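You operate a simulated robot arm through the tools that you are given. There is no shell and no other tool.

The job below is to be done with a simulated robot arm. You get a single attempt, and the scene is never put back.

JOB
Clear the big burner and heat the black pan there on low.
Fine: purple pad on the counter and pan in place before the gas goes on; light it at once. Keep clear of bare flame and boiling steam.
Where things are to end (x, y in the base frame): purple pad within 6 cm of [85, 11].

It is judged by the outcome, as a careful person would: the job done as asked, and still so three seconds after it is handed in. It fails if anything else is knocked over, pushed out of place, dropped, spilled or broken.

ROBOT AND FRAMES
A 7-joint arm with a two-finger parallel gripper, fixed in place. Base frame: the origin is at the foot of the arm, x ahead of it, y to its left, z up; the work surface is at about z = 85. Units: cm, degrees, N and s.
Its first joint turns from -149.0 to 149.0 degrees. Payload 3.43 kg.
The tool frame sits at the grasp point between the pads (the TCP): z along the fingers, y along the line on which they close. The tips reach 3 cm beyond it. The gripper opens to 9.4 cm. The fingers are 2.8 cm wide and 1 cm thick; the gripper's body (5 by 9.6 cm) begins 5.5 cm behind the TCP.
Orientation is that of the tool frame in the base frame, as [roll, pitch, yaw] about the fixed x, y, z axes, in that order (R = Rz(yaw) Ry(pitch) Rx(roll)). With the fingers straight down and closing along the base's y, the tool's x points along the base's -x, its y along +y and its z along -z.

CONTROLS
- The arm moves only by the tool play_rows. Its argument "targets" is a list of rows, each a list of 3 entries, a list of its own where there are three numbers: the shift along the tool's x, y, z in cm, then the turn, a rotation vector about the tool's x, y, z in degrees, then the closure, from 0 (fully open) to 1 (shut). In form: [[[dx, dy, dz], [ax, ay, az], grip], ...]. A call has 1 to 20 rows; each row is the pose to reach, as a shift and turn from the pose commanded when the call began, along the tool's axes at that moment. Rows are played at 5 a second. More than 5 cm and 8.6 degrees between two rows, or a gripper value outside its range, and nothing of the call is played. Where a pose cannot be reached the arm comes as near as it can. A force on the tool above 40 N (or 10 N above the force at the start of the call, whichever is more), or a blocked arm, ends the call early, and 0.2 s more pass. The fingers move at their own pace (about 4.5 cm/s each) and stop on an object; they squeeze with about 32 N. The grip force told is the motor's: it shows also when the fingers shut on nothing. Time passes only in rows, and 0.2 s behind the last, so rows that repeat a pose let the fingers close. It gives the time, the measured TCP pose, the force on the tool (base axes), the opening and the grip force at its end, in the units of the frame above (readings bear some noise), with the torque about the TCP (base axes, N m) and any sound that the robot's microphone picked up.
- Cameras (640 x 400 px; columns grow to the right, rows downward): "scene" is fixed at [40.23, -50.31, 129.84]; the picture's right is [0.21, -0.98, 0.00], its down [-0.83, -0.18, -0.53] and it looks along [0.52, 0.11, -0.85] (base axes); focal length 214 px, centre (320, 200). "wrist" rides on the gripper at [7.6, 1.4, -10.3] in the tool frame; the picture's right is [-0.18, 0.98, 0.00], its down [-0.75, -0.14, -0.64] and it looks along [-0.63, -0.12, 0.77] (tool axes); focal length 243 px, centre (320, 200). There is no depth. A picture from a camera that has moved, and an enlarged one, comes with that camera's place and axes in the base frame and with its lens. The place of the scene camera against the robot may be out by one fixed shift of up to 1.8 cm in any direction.
- snapshot(camera): a new picture of that camera. The clock stands still meanwhile.
- enlarge(camera, box): a new picture of the part [left, top, right, bottom] of that camera's present view, enlarged. The clock stands still meanwhile.
- sign_off(): hands the job in; it is judged then, once.

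Places have to be worked out from the pictures, the camera data and where the tool is seen. Open the gripper and draw the arm clear of the work before you hand the job in, unless the task says otherwise.

The tools are called after "Request:" as a command line: name --argument value ..., lists and objects as JSON in quotes. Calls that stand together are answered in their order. play_rows: Moves the arm, as the interface text tells. Its arguments: {"type":"object","properties":{"targets":{"type":"array","items":{"type":"array"}}},"required":["targets"]} The other tools are called the same way: snapshot (camera) takes a picture; enlarge (camera, box) takes an enlarged picture of a part of a camera's view; sign_off () hands the job in.

At the start:

```text
clock: 0.0
tool_pos: [89.24, -42.22, 112.74]
ee_rot: [180.0, 0.1, 179.9]
force: [0.5, 0.1, 0.7]
wrist_torque: [0.01, 0.02, 0.02]
finger_gap: 9.41
grasp_force: 0.1
```

scene: 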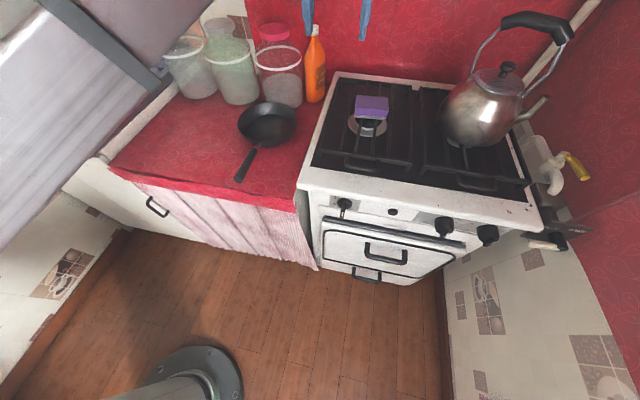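
wrist: 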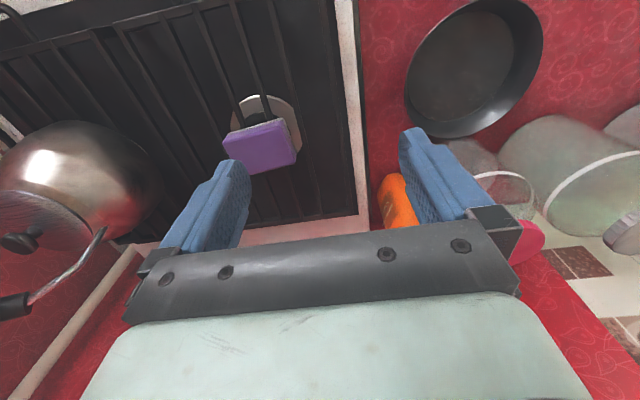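

I start by looking closely at the stove, pad, pan and knobs before moving anything.

Request:
enlarge --camera "scene" --box '[300, 60, 460, 160]'

Request:
enlarge --camera "scene" --box '[300, 170, 540, 320]'

Request:
enlarge --camera "scene" --box '[400, 0, 640, 260]'

Request:
enlarge --camera "scene" --box '[150, 60, 340, 200]'

Request:
enlarge --camera "wrist" --box '[160, 60, 360, 200]'

```text
4.00 times, centred on (380, 110) of scene
camera zoom: at [40.23, -50.31, 129.84], right [0.21, -0.98, 0.0], down [-0.83, -0.18, -0.53], along [0.52, 0.11, -0.85], focal length 858 px, centre (80, 560)
```

zoom: 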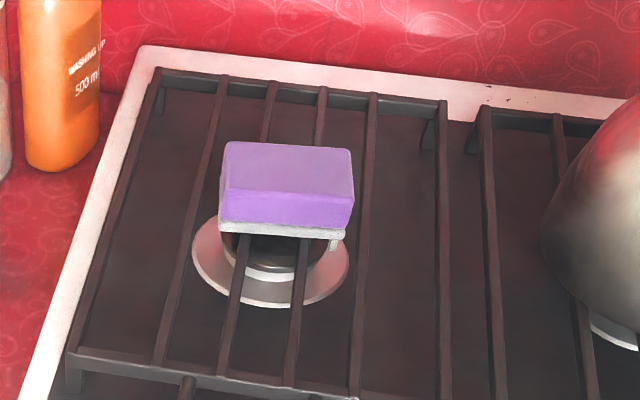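

```text
2.67 times, centred on (420, 245) of scene
camera zoom: at [40.23, -50.31, 129.84], right [0.21, -0.98, 0.0], down [-0.83, -0.18, -0.53], along [0.52, 0.11, -0.85], focal length 572 px, centre (53, 80)
```

zoom: 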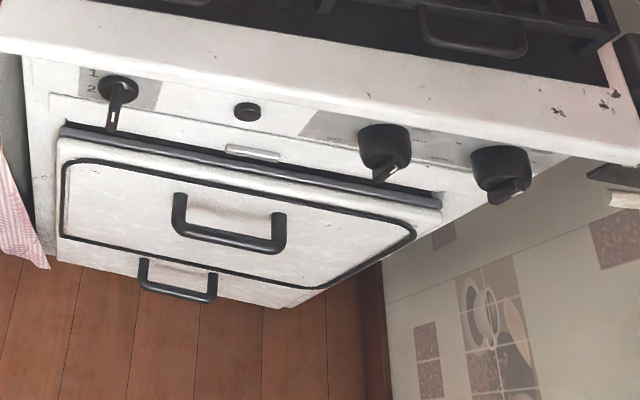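

```text
1.54 times, centred on (520, 130) of scene
camera zoom: at [40.23, -50.31, 129.84], right [0.21, -0.98, 0.0], down [-0.83, -0.18, -0.53], along [0.52, 0.11, -0.85], focal length 330 px, centre (12, 308)
```

zoom: 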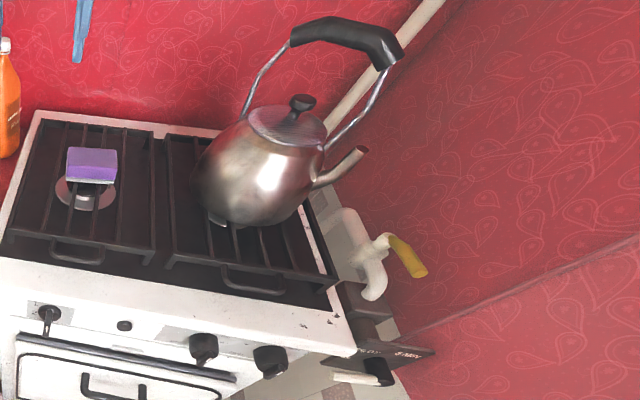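

```text
2.86 times, centred on (245, 130) of scene
camera zoom: at [40.23, -50.31, 129.84], right [0.21, -0.98, 0.0], down [-0.83, -0.18, -0.53], along [0.52, 0.11, -0.85], focal length 613 px, centre (534, 400)
```

zoom: 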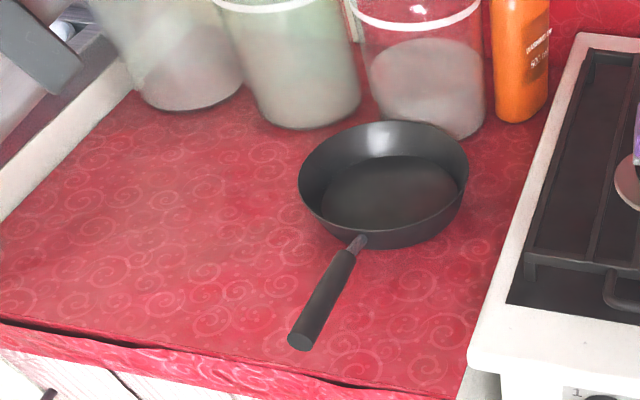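

```text
2.86 times, centred on (260, 130) of wrist
camera zoom: at [81.8, -40.86, 123.21], right [0.18, 0.98, 0.0], down [0.75, -0.14, 0.64], along [0.63, -0.12, -0.77], focal length 693 px, centre (491, 400)
```

zoom: 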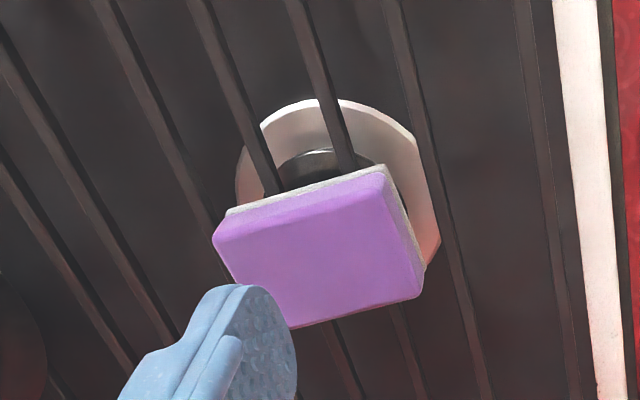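

The pad sits over the left burner around (98,-53), the pan on the counter near (90,-23) with its handle toward me. I need to read the panel markings, gas tap and kettle in detail.

Request:
enlarge --camera "scene" --box '[325, 190, 365, 225]'

Request:
enlarge --camera "scene" --box '[375, 195, 445, 245]'

Request:
enlarge --camera "scene" --box '[425, 205, 515, 255]'

Request:
enlarge --camera "scene" --box '[510, 130, 610, 260]'

Request:
enlarge --camera "scene" --box '[420, 60, 560, 200]'

Request:
enlarge --camera "wrist" --box '[0, 90, 180, 280]'

```text
11.43 times, centred on (345, 208) of scene
camera zoom: at [40.23, -50.31, 129.84], right [0.21, -0.98, 0.0], down [-0.83, -0.18, -0.53], along [0.52, 0.11, -0.85], focal length 2451 px, centre (34, 114)
```

zoom: 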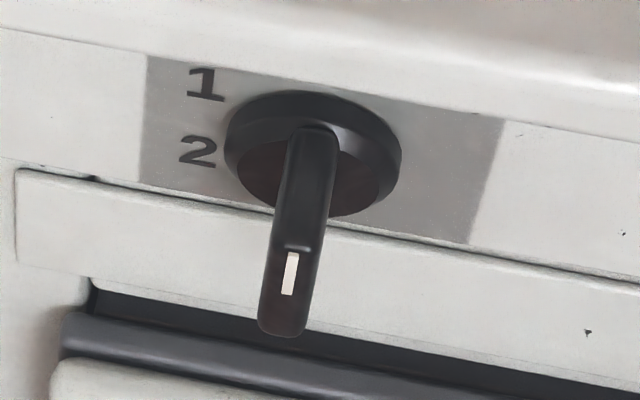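

```text
8.00 times, centred on (410, 220) of scene
camera zoom: at [40.23, -50.31, 129.84], right [0.21, -0.98, 0.0], down [-0.83, -0.18, -0.53], along [0.52, 0.11, -0.85], focal length 1716 px, centre (-400, 40)
```

zoom: 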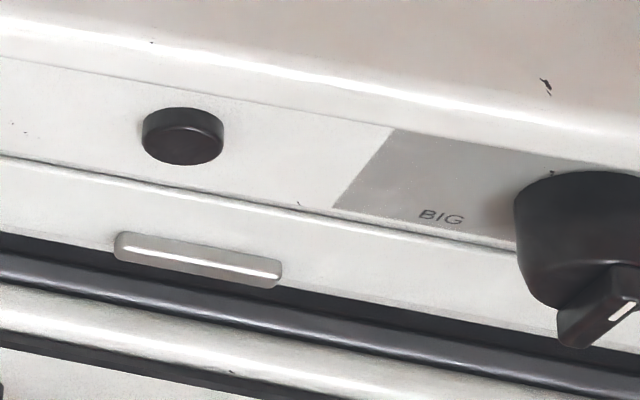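

```text
7.11 times, centred on (470, 230) of scene
camera zoom: at [40.23, -50.31, 129.84], right [0.21, -0.98, 0.0], down [-0.83, -0.18, -0.53], along [0.52, 0.11, -0.85], focal length 1525 px, centre (-747, -13)
```

zoom: 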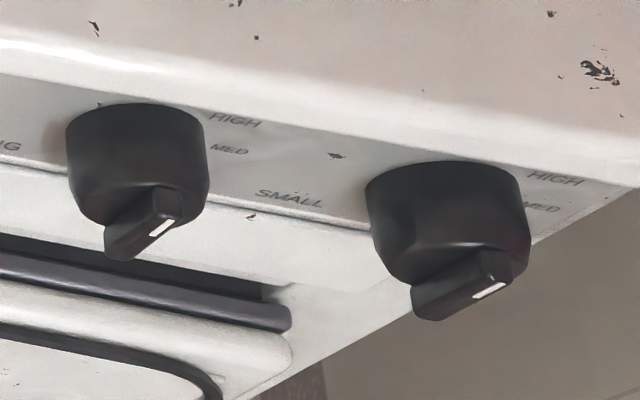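

```text
3.08 times, centred on (560, 195) of scene
camera zoom: at [40.23, -50.31, 129.84], right [0.21, -0.98, 0.0], down [-0.83, -0.18, -0.53], along [0.52, 0.11, -0.85], focal length 660 px, centre (-418, 215)
```

zoom: 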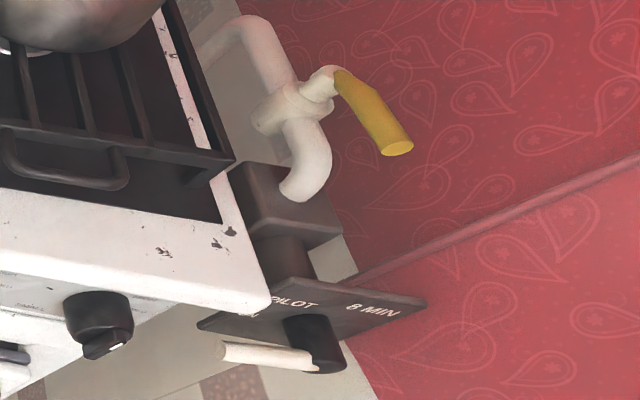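

```text
2.86 times, centred on (490, 130) of scene
camera zoom: at [40.23, -50.31, 129.84], right [0.21, -0.98, 0.0], down [-0.83, -0.18, -0.53], along [0.52, 0.11, -0.85], focal length 613 px, centre (-166, 400)
```

zoom: 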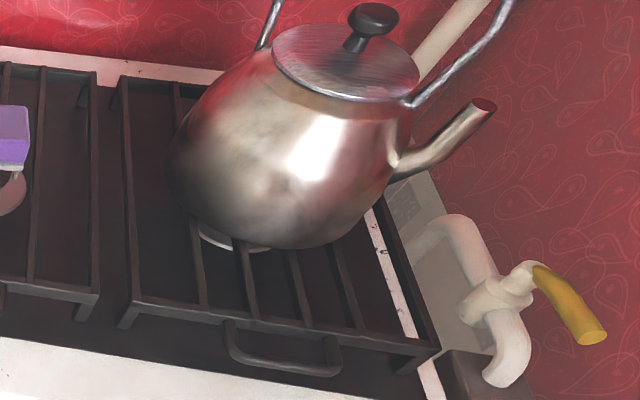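

```text
2.11 times, centred on (90, 185) of wrist
camera zoom: at [81.8, -40.86, 123.21], right [0.18, 0.98, 0.0], down [0.75, -0.14, 0.64], along [0.63, -0.12, -0.77], focal length 511 px, centre (804, 232)
```

zoom: 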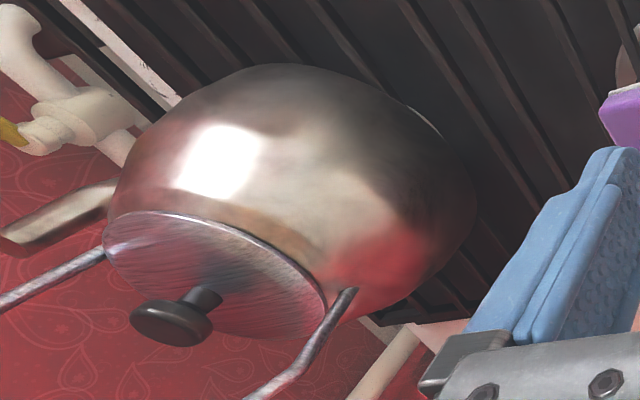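

The panel shows a "BIG" knob and a "SMALL" knob, a round button, a 1/2 lever at left, and a timer/pilot valve on the gas supply. I need to read that valve and the wall items more closely.

Request:
enlarge --camera "scene" --box '[535, 210, 600, 255]'

Request:
enlarge --camera "scene" --box '[540, 215, 570, 240]'

Request:
enlarge --camera "scene" --box '[435, 205, 480, 240]'

Request:
enlarge --camera "scene" --box '[280, 0, 420, 80]'

Request:
enlarge --camera "wrist" --box '[380, 0, 640, 240]'

Request:
enlarge --camera "wrist" --box '[0, 0, 120, 180]'

```text
8.89 times, centred on (568, 232) of scene
camera zoom: at [40.23, -50.31, 129.84], right [0.21, -0.98, 0.0], down [-0.83, -0.18, -0.53], along [0.52, 0.11, -0.85], focal length 1906 px, centre (-1880, -89)
```

zoom: 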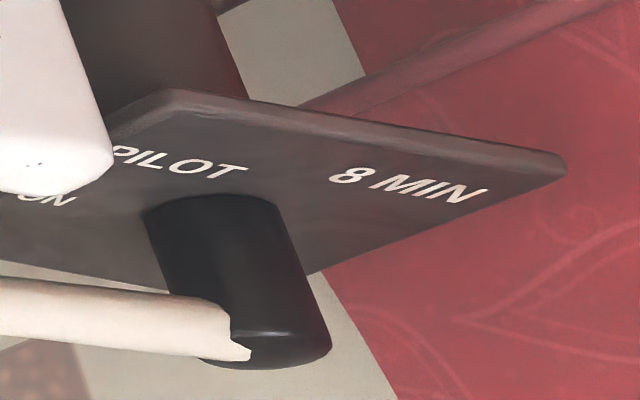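

```text
16.00 times, centred on (555, 228) of scene
camera zoom: at [40.23, -50.31, 129.84], right [0.21, -0.98, 0.0], down [-0.83, -0.18, -0.53], along [0.52, 0.11, -0.85], focal length 3432 px, centre (-3440, -240)
```

zoom: 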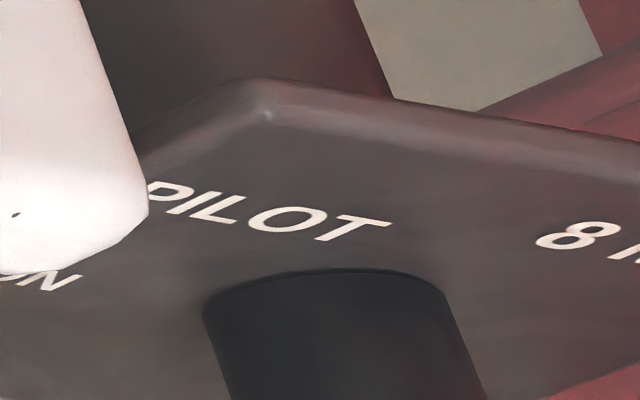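

```text
11.43 times, centred on (458, 222) of scene
camera zoom: at [40.23, -50.31, 129.84], right [0.21, -0.98, 0.0], down [-0.83, -0.18, -0.53], along [0.52, 0.11, -0.85], focal length 2451 px, centre (-1251, -57)
```

zoom: 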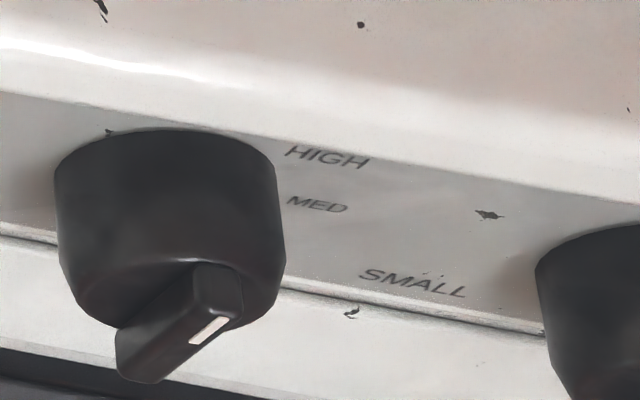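

```text
4.57 times, centred on (350, 40) of scene
camera zoom: at [40.23, -50.31, 129.84], right [0.21, -0.98, 0.0], down [-0.83, -0.18, -0.53], along [0.52, 0.11, -0.85], focal length 980 px, centre (183, 931)
```

zoom: 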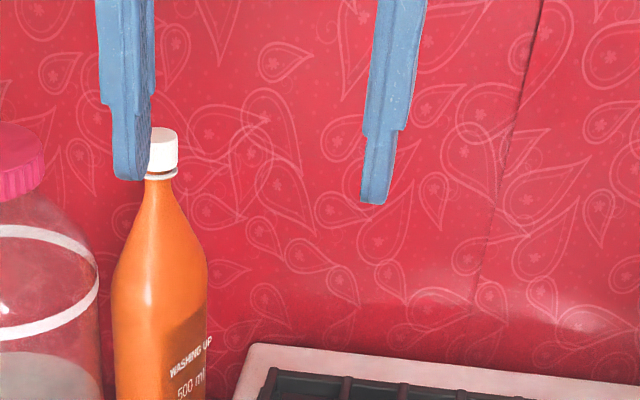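

```text
1.67 times, centred on (510, 120) of wrist
camera zoom: at [81.8, -40.86, 123.21], right [0.18, 0.98, 0.0], down [0.75, -0.14, 0.64], along [0.63, -0.12, -0.77], focal length 404 px, centre (3, 333)
```

zoom: 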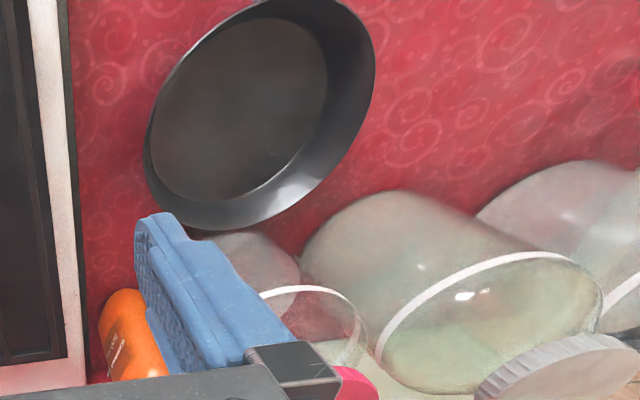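

```text
2.22 times, centred on (60, 90) of wrist
camera zoom: at [81.8, -40.86, 123.21], right [0.18, 0.98, 0.0], down [0.75, -0.14, 0.64], along [0.63, -0.12, -0.77], focal length 539 px, centre (898, 444)
```

zoom: 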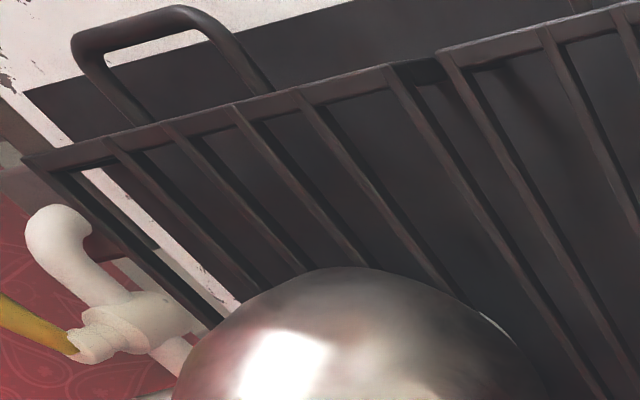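

The gas valve plate and knob faces can't be read from here, so I back the arm off in front of the stove, tilt the gripper a bit forward, and look at the panel with the wrist camera.

Request:
play_rows --targets '[[[3.42, -2.17, 0], [0, -1.25, 0], 0], [[6.84, -4.34, 0], [0, -2.5, 0], 0], [[10.26, -6.51, 0], [0, -3.75, 0], 0], [[13.68, -8.68, 1], [0, -5, 0], 0], [[17.1, -10.85, 3], [0, -6.25, 0], 0], [[20.52, -13, 5], [0, -7.5, 0], 0], [[23.94, -15.2, 7], [0, -8.75, 0], 0], [[27.36, -17.4, 9], [0, -10, 0], 0], [[30.78, -19.5, 11], [0, -11.25, 0], 0], [[34.2, -21.7, 13], [0, -12.5, 0], 0], [[37.62, -23.9, 15], [0, -13.75, 0], 0], [[41, -26, 17], [0, -15, 0], 0]]'

Request:
snapshot --camera "wrist"

Request:
snapshot --camera "scene"

```text
clock: 2.6
tool_pos: [48.19, -68.08, 95.96]
ee_rot: [-179.9, 15.1, -179.9]
force: [0.1, 0.0, -0.3]
wrist_torque: [-0.02, -0.03, -0.01]
finger_gap: 9.4
grasp_force: 0.1
```

```text
taken
camera wrist: at [38.34, -66.73, 104.03], right [0.18, 0.98, 0.05], down [0.56, -0.14, 0.82], along [0.81, -0.12, -0.58], focal length 243 px, centre (320, 200)
```

wrist: 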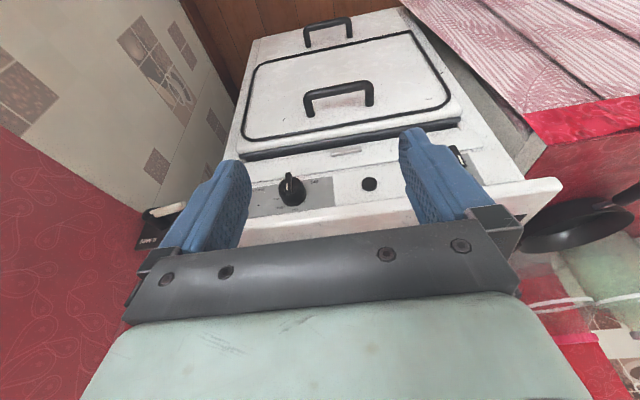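

```text
taken
```

scene: 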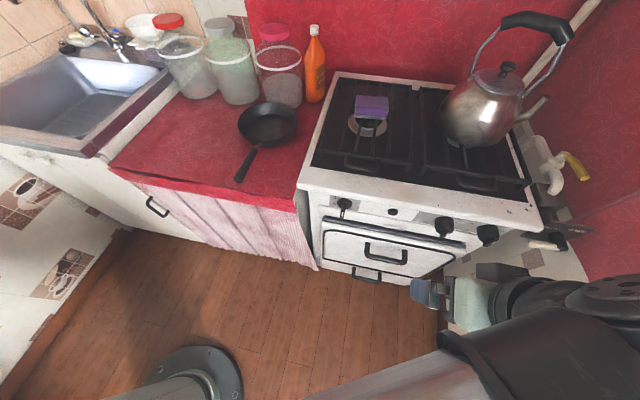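

The wrist picture is upside-down (its "down" is world up). I enlarge the panel parts seen through the finger gap.

Request:
enlarge --camera "wrist" --box '[240, 150, 400, 250]'

Request:
enlarge --camera "wrist" --box '[120, 180, 200, 260]'

Request:
enlarge --camera "wrist" --box '[240, 165, 340, 225]'

```text
4.00 times, centred on (320, 200) of wrist
camera zoom: at [38.34, -66.73, 104.03], right [0.18, 0.98, 0.05], down [0.56, -0.14, 0.82], along [0.81, -0.12, -0.58], focal length 970 px, centre (320, 200)
```

zoom: 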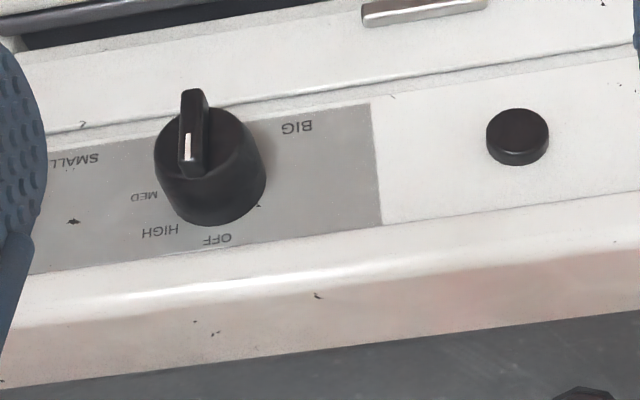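

```text
5.00 times, centred on (160, 220) of wrist
camera zoom: at [38.34, -66.73, 104.03], right [0.18, 0.98, 0.05], down [0.56, -0.14, 0.82], along [0.81, -0.12, -0.58], focal length 1213 px, centre (1120, 100)
```

zoom: 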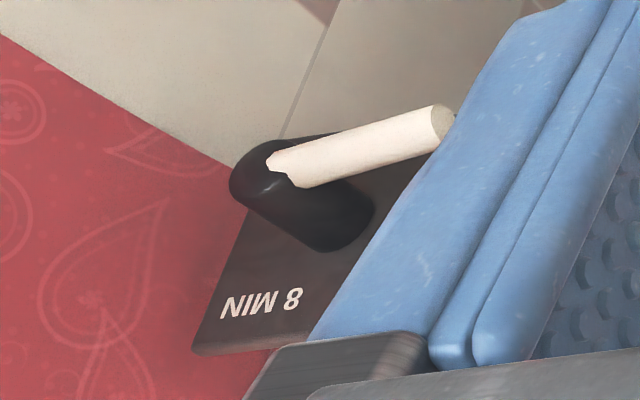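

```text
6.40 times, centred on (290, 195) of wrist
camera zoom: at [38.34, -66.73, 104.03], right [0.18, 0.98, 0.05], down [0.56, -0.14, 0.82], along [0.81, -0.12, -0.58], focal length 1553 px, centre (512, 232)
```

zoom: 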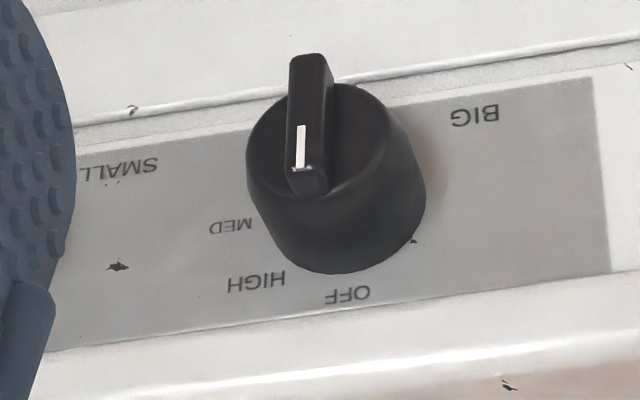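

The BIG knob reads OFF (pointer up), with HIGH and MED following clockwise; LOW is hidden under the knob. I drop lower and tilt further for a frontal look at the panel and the supply valve.

Request:
play_rows --targets '[[[0.4, -0.3, 1], [0, -6.4, 0], 0], [[0.8, -0.6, 2], [0, -12.8, 0], 0], [[1.2, -0.9, 3], [0, -19.2, 0], 0], [[1.7, -1.2, 4.2], [0, -25.6, 0], 0], [[2.1, -1.5, 5.3], [0, -32, 0], 0], [[2.6, -1.8, 6.4], [0, -38.5, 0], 0], [[3.04, -2, 7.5], [0, -45, 0], 0]]'

Request:
snapshot --camera "wrist"

```text
clock: 4.2
tool_pos: [47.26, -70.27, 87.68]
ee_rot: [-179.8, 60.1, -179.9]
force: [-0.8, -0.1, -0.2]
wrist_torque: [-0.02, 0.01, 0.0]
finger_gap: 9.41
grasp_force: 0.0
```

```text
taken
camera wrist: at [34.74, -68.84, 86.39], right [0.09, 0.98, 0.16], down [-0.18, -0.14, 0.97], along [0.98, -0.12, 0.17], focal length 243 px, centre (320, 200)
```

wrist: 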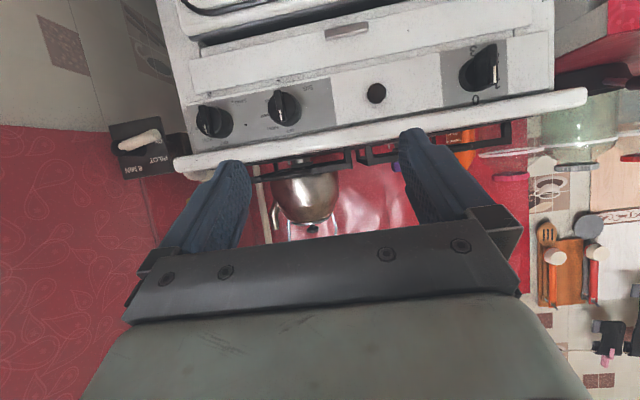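

Good frontal view. I enlarge each control.

Request:
enlarge --camera "wrist" --box '[255, 80, 335, 140]'

Request:
enlarge --camera "wrist" --box '[185, 90, 265, 150]'

Request:
enlarge --camera "wrist" --box '[100, 105, 190, 185]'

Request:
enlarge --camera "wrist" --box '[430, 30, 530, 110]'

Request:
enlarge --camera "wrist" --box '[235, 130, 435, 245]'

Request:
enlarge --camera "wrist" --box '[340, 70, 420, 120]'

```text
6.67 times, centred on (295, 110) of wrist
camera zoom: at [34.74, -68.84, 86.39], right [0.09, 0.98, 0.16], down [-0.18, -0.14, 0.97], along [0.98, -0.12, 0.17], focal length 1618 px, centre (487, 800)
```

zoom: 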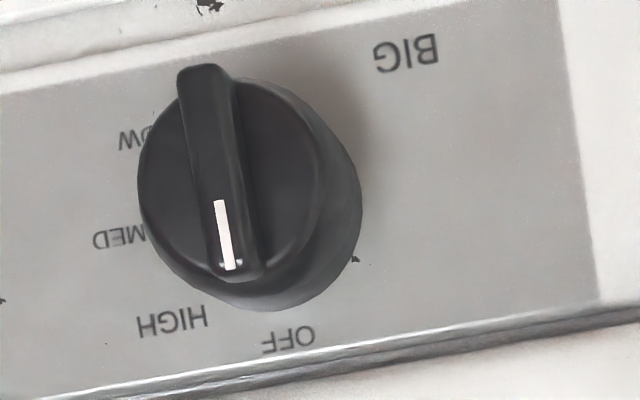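

```text
6.67 times, centred on (225, 120) of wrist
camera zoom: at [34.74, -68.84, 86.39], right [0.09, 0.98, 0.16], down [-0.18, -0.14, 0.97], along [0.98, -0.12, 0.17], focal length 1618 px, centre (953, 733)
```

zoom: 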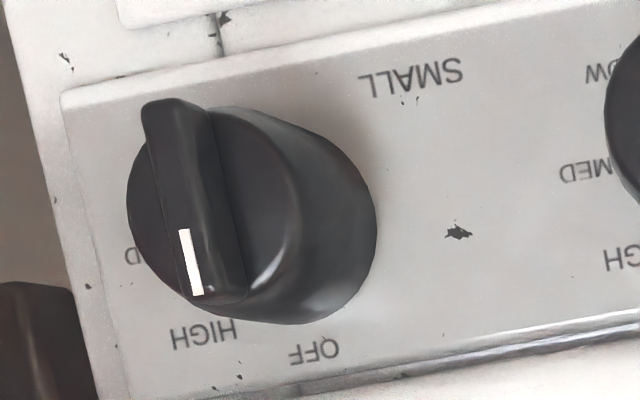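

```text
5.00 times, centred on (145, 145) of wrist
camera zoom: at [34.74, -68.84, 86.39], right [0.09, 0.98, 0.16], down [-0.18, -0.14, 0.97], along [0.98, -0.12, 0.17], focal length 1213 px, centre (1195, 475)
```

zoom: 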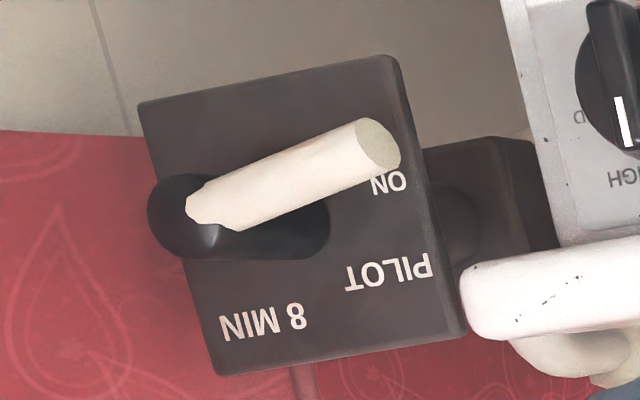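

```text
5.00 times, centred on (480, 70) of wrist
camera zoom: at [34.74, -68.84, 86.39], right [0.09, 0.98, 0.16], down [-0.18, -0.14, 0.97], along [0.98, -0.12, 0.17], focal length 1213 px, centre (-480, 850)
```

zoom: 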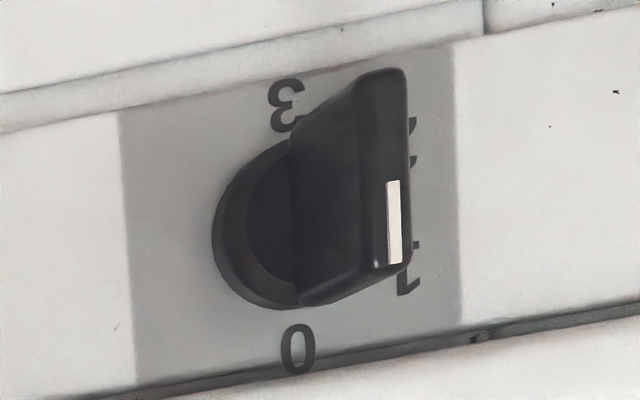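

```text
3.20 times, centred on (335, 188) of wrist
camera zoom: at [34.74, -68.84, 86.39], right [0.09, 0.98, 0.16], down [-0.18, -0.14, 0.97], along [0.98, -0.12, 0.17], focal length 776 px, centre (272, 240)
```

zoom: 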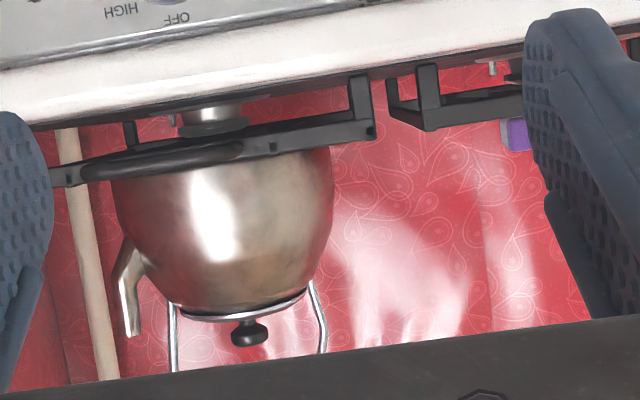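

```text
8.00 times, centred on (380, 95) of wrist
camera zoom: at [34.74, -68.84, 86.39], right [0.09, 0.98, 0.16], down [-0.18, -0.14, 0.97], along [0.98, -0.12, 0.17], focal length 1941 px, centre (-160, 1040)
```

zoom: 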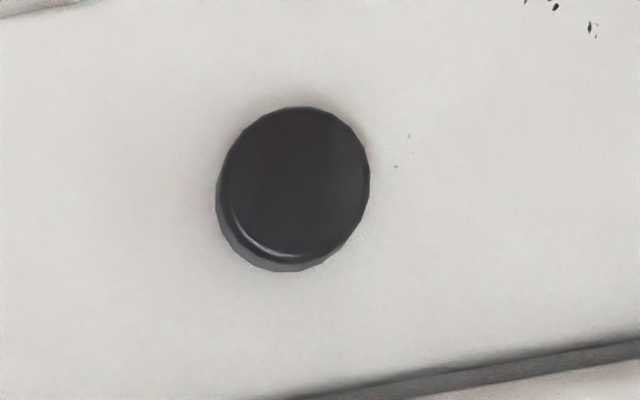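

Everything is clear now: BIG knob OFF (HIGH ~45°, MED ~90°, LOW ~130° clockwise), supply lever at ON, igniter button near (70.7,-63.2,79.1), BIG knob grip near (67.4,-75.9,79.3). Next, the pad: I raise back up to vertical, then turn the gripper to close across the pad's short side.

Request:
play_rows --targets '[[[-3.75, 2.5, 1.0], [0, 6, 0], 0], [[-7.5, 5.1, 2.1], [0, 12, 0], 0], [[-11.25, 7.6, 3.1], [0, 18, 0], 0], [[-15, 10.1, 4.1], [0, 24, 0], 0], [[-18.75, 12.6, 5.2], [0, 30, 0], 0], [[-22.5, 15.2, 6.2], [0, 36, 0], 0], [[-26.25, 17.7, 7.2], [0, 42, 0], 0], [[-30, 20.2, 8.2], [0, 48, 0], 0], [[-33.75, 22.8, 9.3], [0, 54, 0], 0], [[-37.5, 25.3, 10.3], [0, 60, 0], 0]]'

Request:
play_rows --targets '[[[-1, 0.3, 0.2], [0, 0, 8], 0], [[-2, 0.6, 0.4], [0, 0, 16], 0], [[-3, 0.9, 0.6], [0, 0, 24], 0], [[-4, 1.1, 0.8], [0, 0, 32], 0], [[-5, 1.4, 1], [0, 0, 40], 0], [[-6, 1.7, 1.2], [0, 0, 48], 0], [[-7, 1.9, 1.4], [0, 0, 56], 0], [[-8, 2.2, 1.6], [0, 0, 64], 0], [[-9, 2.5, 1.8], [0, 0, 72], 0], [[-10, 2.7, 2], [0, 0, 80], 0], [[-11, 3, 2.2], [0, 0, 88.5], 0]]'

Request:
snapshot --camera "wrist"

Request:
snapshot --camera "scene"

```text
clock: 6.4
tool_pos: [75.08, -44.98, 115.24]
ee_rot: [-179.8, -0.1, 179.9]
force: [-0.2, -0.4, 0.7]
wrist_torque: [0.03, -0.01, -0.01]
finger_gap: 9.41
grasp_force: 0.1
```

```text
clock: 8.8
tool_pos: [86.0, -41.9, 113.0]
ee_rot: [-179.9, 0.0, 91.2]
force: [0.1, 0.1, 0.2]
wrist_torque: [-0.04, 0.04, 0.0]
finger_gap: 9.4
grasp_force: 0.0
```

```text
taken
camera wrist: at [87.34, -34.33, 123.28], right [0.99, -0.16, 0.0], down [-0.12, -0.76, 0.64], along [-0.1, -0.63, -0.77], focal length 243 px, centre (320, 200)
```

wrist: 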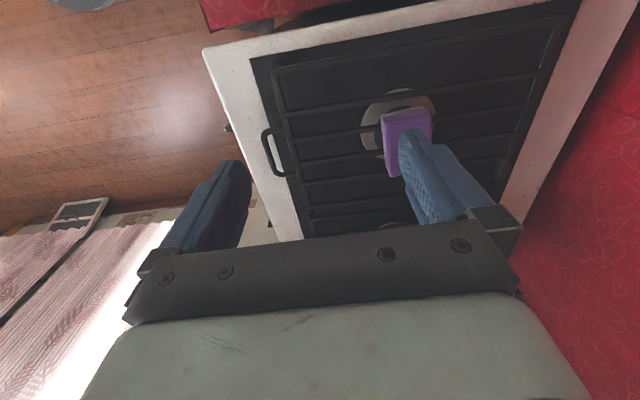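

```text
taken
```

scene: 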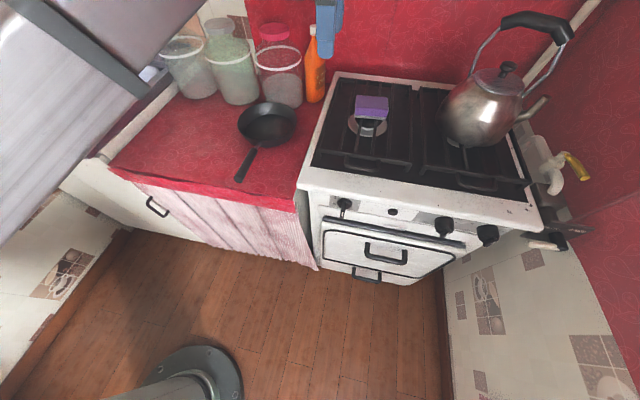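

The yaw worked; the pad shows partly behind the right finger. I enlarge to triangulate it and judge its height over the grate.

Request:
enlarge --camera "wrist" --box '[340, 70, 480, 200]'

```text
3.08 times, centred on (410, 135) of wrist
camera zoom: at [87.34, -34.33, 123.28], right [0.99, -0.16, 0.0], down [-0.12, -0.76, 0.64], along [-0.1, -0.63, -0.77], focal length 746 px, centre (43, 400)
```

zoom: 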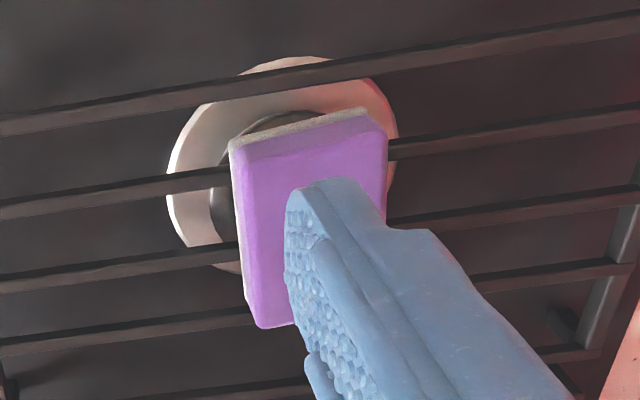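

From two wrist views I place the pad's top at about (98,-53.4,90), ~6 cm in x, ~8.5 cm in y, resting on a grate at z≈86.3. I test how far the arm can reach over it at a safe height with the tool vertical.

Request:
play_rows --targets '[[[-2.8, 3, 1], [0, 0, 0], 0], [[-5.6, 6, 2], [0, 0, 0], 0], [[-8.4, 9, 3], [0, 0, 0], 0], [[-11.2, 11.8, 5], [0, 0, 0], 0], [[-11.2, 11.8, 5], [0, 0, 0], 0]]'

```text
clock: 10.0
tool_pos: [98.08, -52.8, 108.26]
ee_rot: [179.9, 0.0, 91.6]
force: [-0.7, -0.5, -0.4]
wrist_torque: [0.01, 0.0, 0.02]
finger_gap: 9.41
grasp_force: 0.1
```

The arm reaches over the pad vertically. I take pictures from here to align before descending.

Request:
snapshot --camera "wrist"

Request:
enlarge --camera "wrist" --box '[220, 100, 420, 240]'

Request:
enlarge --camera "scene" --box '[280, 20, 480, 160]'

```text
taken
camera wrist: at [99.39, -45.27, 118.55], right [0.99, -0.16, 0.0], down [-0.12, -0.76, 0.64], along [-0.1, -0.63, -0.77], focal length 243 px, centre (320, 200)
```

wrist: 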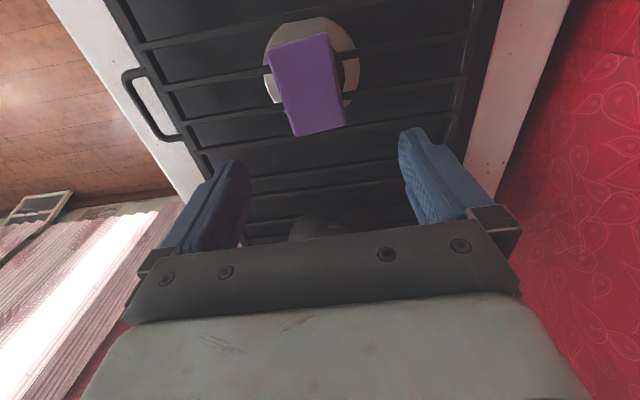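

```text
2.86 times, centred on (320, 170) of wrist
camera zoom: at [99.39, -45.27, 118.55], right [0.99, -0.16, 0.0], down [-0.12, -0.76, 0.64], along [-0.1, -0.63, -0.77], focal length 693 px, centre (320, 286)
```

zoom: 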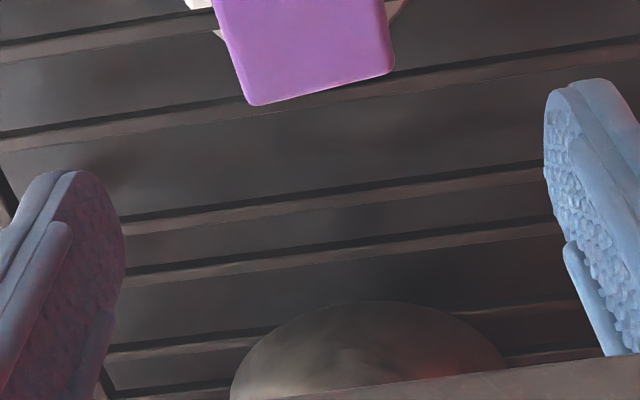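

```text
2.86 times, centred on (380, 90) of scene
camera zoom: at [40.23, -50.31, 129.84], right [0.21, -0.98, 0.0], down [-0.83, -0.18, -0.53], along [0.52, 0.11, -0.85], focal length 613 px, centre (149, 514)
```

zoom: 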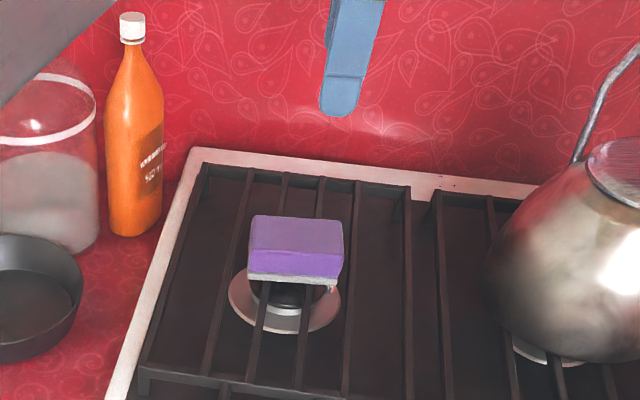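

Pad top centre computes to about (97,-53.1), rotated ~4°, with 6.2 cm across the fingers – a good fit. I correct by −1 cm in x and a 2.4° turn, and descend most of the way.

Request:
play_rows --targets '[[[-0.1, -0.4, 3], [0, 0, -1], 0], [[-0.2, -0.8, 6], [0, 0, -2], 0], [[-0.3, -1.0, 9], [0, 0, -2.4], 0], [[-0.35, -1.0, 12.2], [0, 0, -2.4], 0], [[-0.35, -1.0, 12.2], [0, 0, -2.4], 0]]'

Request:
enlarge --camera "wrist" --box '[220, 60, 420, 240]'

Request:
enlarge --camera "scene" --box '[320, 40, 440, 140]'

```text
clock: 11.2
tool_pos: [97.18, -53.23, 95.96]
ee_rot: [180.0, 0.0, 94.0]
force: [0.2, -0.3, 0.3]
wrist_torque: [0.01, 0.01, 0.0]
finger_gap: 9.41
grasp_force: 0.0
```

```text
2.22 times, centred on (320, 150) of wrist
camera zoom: at [98.22, -45.47, 106.22], right [0.99, -0.12, 0.0], down [-0.09, -0.76, 0.64], along [-0.07, -0.64, -0.77], focal length 539 px, centre (320, 311)
```

zoom: 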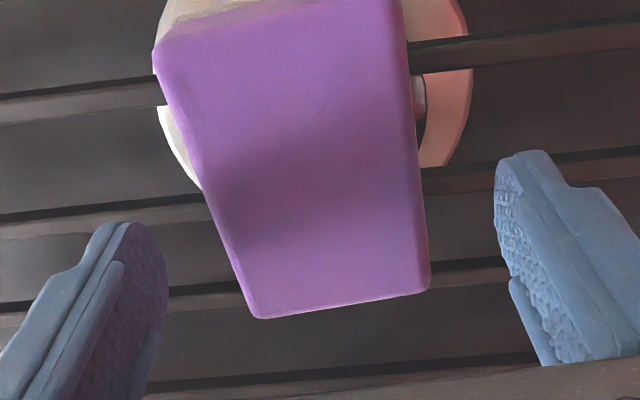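

```text
4.00 times, centred on (380, 90) of scene
camera zoom: at [40.23, -50.31, 129.84], right [0.21, -0.98, 0.0], down [-0.83, -0.18, -0.53], along [0.52, 0.11, -0.85], focal length 858 px, centre (80, 640)
```

zoom: 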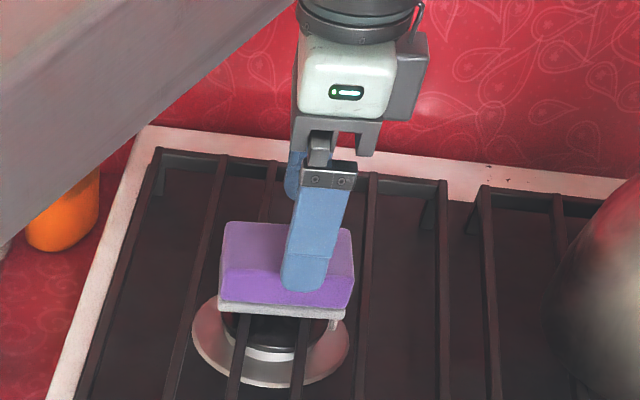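

Alignment is good, with the pad centred between the fingers and its top near z≈91. I descend to TCP z≈91 (tips ~88, above the grate) and close.

Request:
play_rows --targets '[[[0, 0, 2.5], [0, 0, 0], 0], [[0, 0.1, 5], [0, 0, 0], 0], [[0, 0.1, 5], [0, 0, 0], 0.5], [[0, 0.1, 5], [0, 0, 0], 1], [[0, 0.1, 5], [0, 0, 0], 1], [[0, 0.1, 5], [0, 0, 0], 1], [[0, 0.1, 5], [0, 0, 0], 1]]'

Request:
enlarge --camera "scene" --box '[320, 40, 440, 140]'

Request:
snapshot --camera "wrist"

```text
clock: 11.8
tool_pos: [97.23, -53.3, 92.03]
ee_rot: [-180.0, 0.3, 93.8]
force: [-5.4, 2.3, 26.7]
wrist_torque: [-0.18, 1.25, -0.07]
finger_gap: 7.89
grasp_force: 4.4
stopped in row 3: the force on the tool passed its limit at 54 N (the readings are from after the stop); the commanded pose is now the measured one
```

```text
4.00 times, centred on (380, 90) of scene
camera zoom: at [40.23, -50.31, 129.84], right [0.21, -0.98, 0.0], down [-0.83, -0.18, -0.53], along [0.52, 0.11, -0.85], focal length 858 px, centre (80, 640)
```

zoom: 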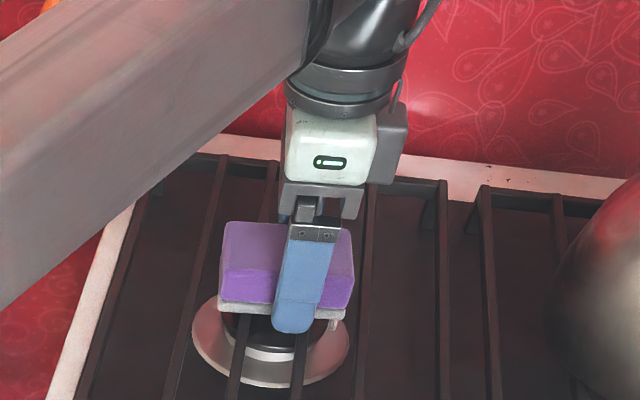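

```text
taken
camera wrist: at [98.25, -45.52, 102.33], right [0.99, -0.12, 0.0], down [-0.09, -0.76, 0.65], along [-0.08, -0.64, -0.76], focal length 243 px, centre (320, 200)
```

wrist: 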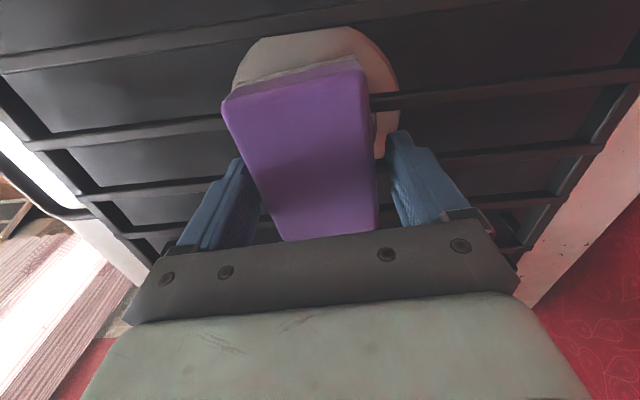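

The fingertips touched the grate at TCP z≈92 (grate top ≈89). I lift 0.6 cm off it and close on the pad there.

Request:
play_rows --targets '[[[0, 0, -0.6], [0, 0, 0], 0.16], [[0, 0, -0.7], [0, 0, 0], 0.16], [[0, 0, -0.7], [0, 0, 0], 0.16]]'

Request:
play_rows --targets '[[[0, 0, 0], [0, 0, 0], 0.4], [[0, 0, 0], [0, 0, 0], 1], [[0, 0, 0], [0, 0, 0], 1], [[0, 0, 0], [0, 0, 0], 1], [[0, 0, 0], [0, 0, 0], 1]]'

Request:
enlarge --camera "scene" --box '[320, 40, 440, 140]'

Request:
snapshot --camera "wrist"

```text
clock: 12.6
tool_pos: [97.41, -53.25, 92.46]
ee_rot: [-179.9, 0.3, 93.9]
force: [-0.6, 0.5, 0.2]
wrist_torque: [-0.03, 0.01, 0.0]
finger_gap: 7.88
grasp_force: 0.1
```

```text
clock: 13.8
tool_pos: [97.3, -53.2, 92.36]
ee_rot: [-180.0, 0.2, 94.0]
force: [-0.1, 0.9, 1.4]
wrist_torque: [-0.02, -0.05, 0.02]
finger_gap: 6.52
grasp_force: 31.7
```

```text
4.00 times, centred on (380, 90) of scene
camera zoom: at [40.23, -50.31, 129.84], right [0.21, -0.98, 0.0], down [-0.83, -0.18, -0.53], along [0.52, 0.11, -0.85], focal length 858 px, centre (80, 640)
```

zoom: 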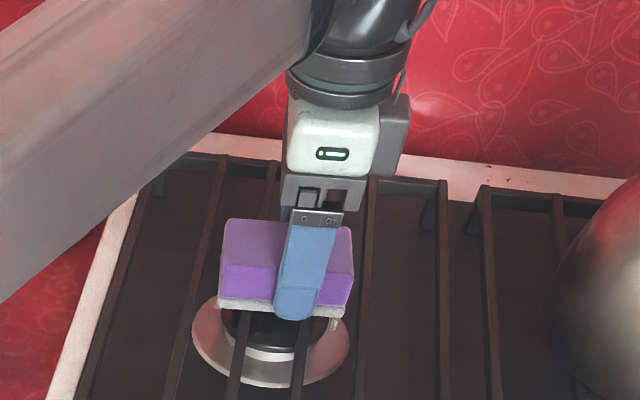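

```text
taken
camera wrist: at [98.41, -45.54, 102.78], right [0.99, -0.12, 0.0], down [-0.09, -0.76, 0.65], along [-0.07, -0.64, -0.76], focal length 243 px, centre (320, 200)
```

wrist: 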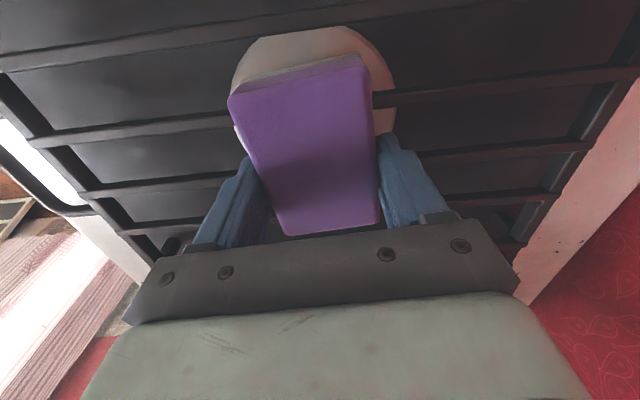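

The pad is gripped (6.5 cm, 32 N). I lift it straight up and check it's secure.

Request:
play_rows --targets '[[[0, 0, -2], [0, 0, 0], 1], [[0, 0, -5], [0, 0, 0], 1], [[0, 0, -9], [0, 0, 0], 1], [[0, 0, -13], [0, 0, 0], 1], [[0, 0, -17], [0, 0, 0], 1], [[0, 0, -20], [0, 0, 0], 1]]'

Request:
snapshot --camera "scene"

Request:
snapshot --camera "wrist"

```text
clock: 15.2
tool_pos: [97.33, -53.23, 112.57]
ee_rot: [180.0, 0.2, 93.9]
force: [-0.3, -0.3, -0.2]
wrist_torque: [0.0, 0.0, 0.04]
finger_gap: 6.47
grasp_force: 32.5
```

```text
taken
```

scene: 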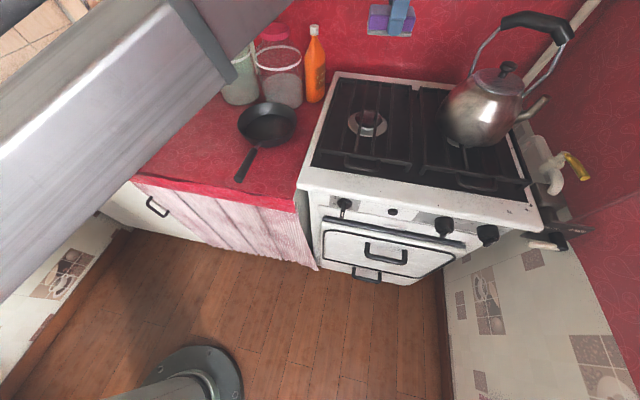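

```text
taken
camera wrist: at [98.31, -45.5, 122.82], right [0.99, -0.12, 0.0], down [-0.09, -0.76, 0.65], along [-0.07, -0.64, -0.76], focal length 243 px, centre (320, 200)
```

wrist: 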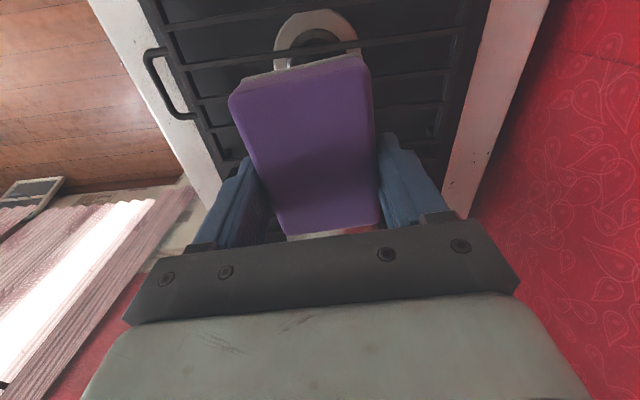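

Pad lifted cleanly; the burner is clear. I carry it over at z≈112 to above (85,11).

Request:
play_rows --targets '[[[4.6, -0.56, 0], [0, 0, 0], 1], [[9.2, -1.12, 0], [0, 0, 0], 1], [[13.9, -1.7, 0], [0, 0, 0], 1], [[18.5, -2.25, 0], [0, 0, 0], 1], [[23.2, -2.8, 0], [0, 0, 0], 1], [[27.8, -3.4, 0], [0, 0, 0], 1], [[32.4, -3.95, 0], [0, 0, 0], 1], [[37.1, -4.5, 0], [0, 0, 0], 1], [[41.7, -5.1, 0], [0, 0, 0], 1], [[46.3, -5.65, 0], [0, 0, 0], 1], [[51, -6.2, 0], [0, 0, 0], 1], [[55.6, -6.8, 0], [0, 0, 0], 1], [[60.3, -7.3, 0], [0, 0, 0], 1], [[64.9, -7.9, 0], [0, 0, 0], 1], [[64.9, -7.9, 0], [0, 0, 0], 1]]'

Request:
snapshot --camera "scene"

Request:
snapshot --camera "wrist"

```text
clock: 18.4
tool_pos: [84.9, 11.07, 112.03]
ee_rot: [180.0, 0.3, 93.9]
force: [0.4, 0.6, -0.9]
wrist_torque: [-0.01, 0.0, -0.02]
finger_gap: 6.5
grasp_force: 32.0
```

```text
taken
```

scene: 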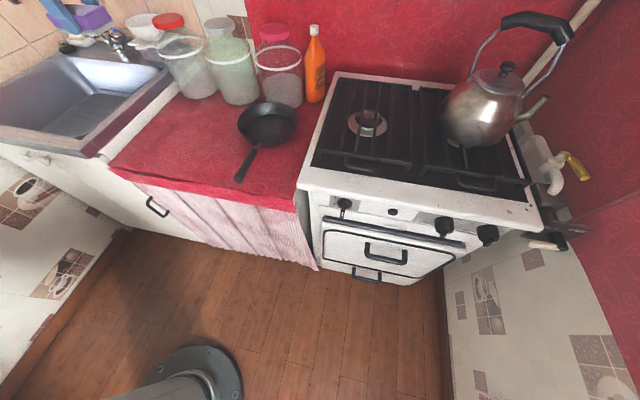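

```text
taken
camera wrist: at [85.96, 18.83, 122.43], right [0.99, -0.12, 0.0], down [-0.09, -0.76, 0.65], along [-0.07, -0.64, -0.76], focal length 243 px, centre (320, 200)
```

wrist: 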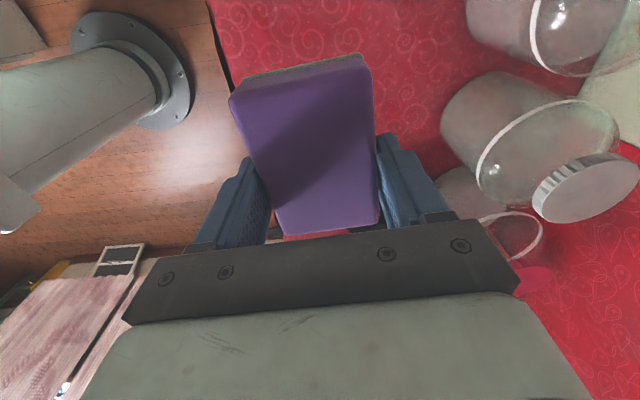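

The pad hangs above the bare counter spot with jars well clear. I lower it to just above the counter.

Request:
play_rows --targets '[[[0, 0, 4.5], [0, 0, 0], 1], [[0, 0, 9], [0, 0, 0], 1], [[0, 0, 13.5], [0, 0, 0], 1], [[0, 0, 18], [0, 0, 0], 1], [[0, 0, 21], [0, 0, 0], 1], [[0, 0, 22.5], [0, 0, 0], 1], [[0, 0, 22.5], [0, 0, 0], 1]]'

Request:
play_rows --targets '[[[0, 0, 0.4], [0, 0, 0], 1], [[0, 0, 0.7], [0, 0, 0], 1], [[0, 0, 1.0], [0, 0, 0], 1]]'

Request:
enlarge --camera "scene" --box '[90, 50, 250, 180]'

```text
clock: 20.0
tool_pos: [85.05, 10.95, 89.53]
ee_rot: [179.9, 0.3, 93.9]
force: [-0.5, -0.8, 0.5]
wrist_torque: [0.01, -0.01, 0.03]
finger_gap: 6.51
grasp_force: 32.2
```

```text
clock: 20.8
tool_pos: [85.15, 10.95, 88.66]
ee_rot: [-180.0, 0.3, 94.0]
force: [-0.2, 0.2, 0.4]
wrist_torque: [0.01, 0.0, 0.01]
finger_gap: 6.49
grasp_force: 31.9
```

```text
3.08 times, centred on (170, 115) of scene
camera zoom: at [40.23, -50.31, 129.84], right [0.21, -0.98, 0.0], down [-0.83, -0.18, -0.53], along [0.52, 0.11, -0.85], focal length 660 px, centre (782, 462)
```

zoom: 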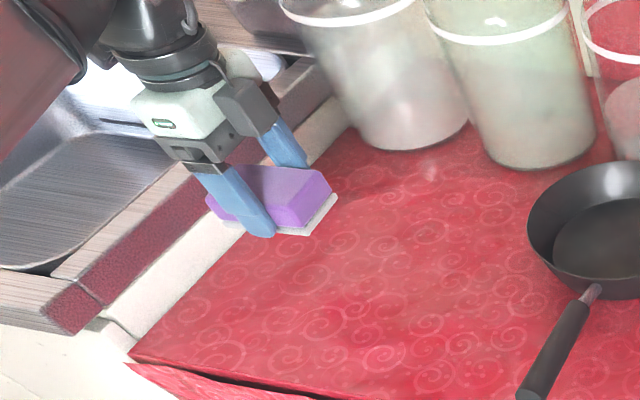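

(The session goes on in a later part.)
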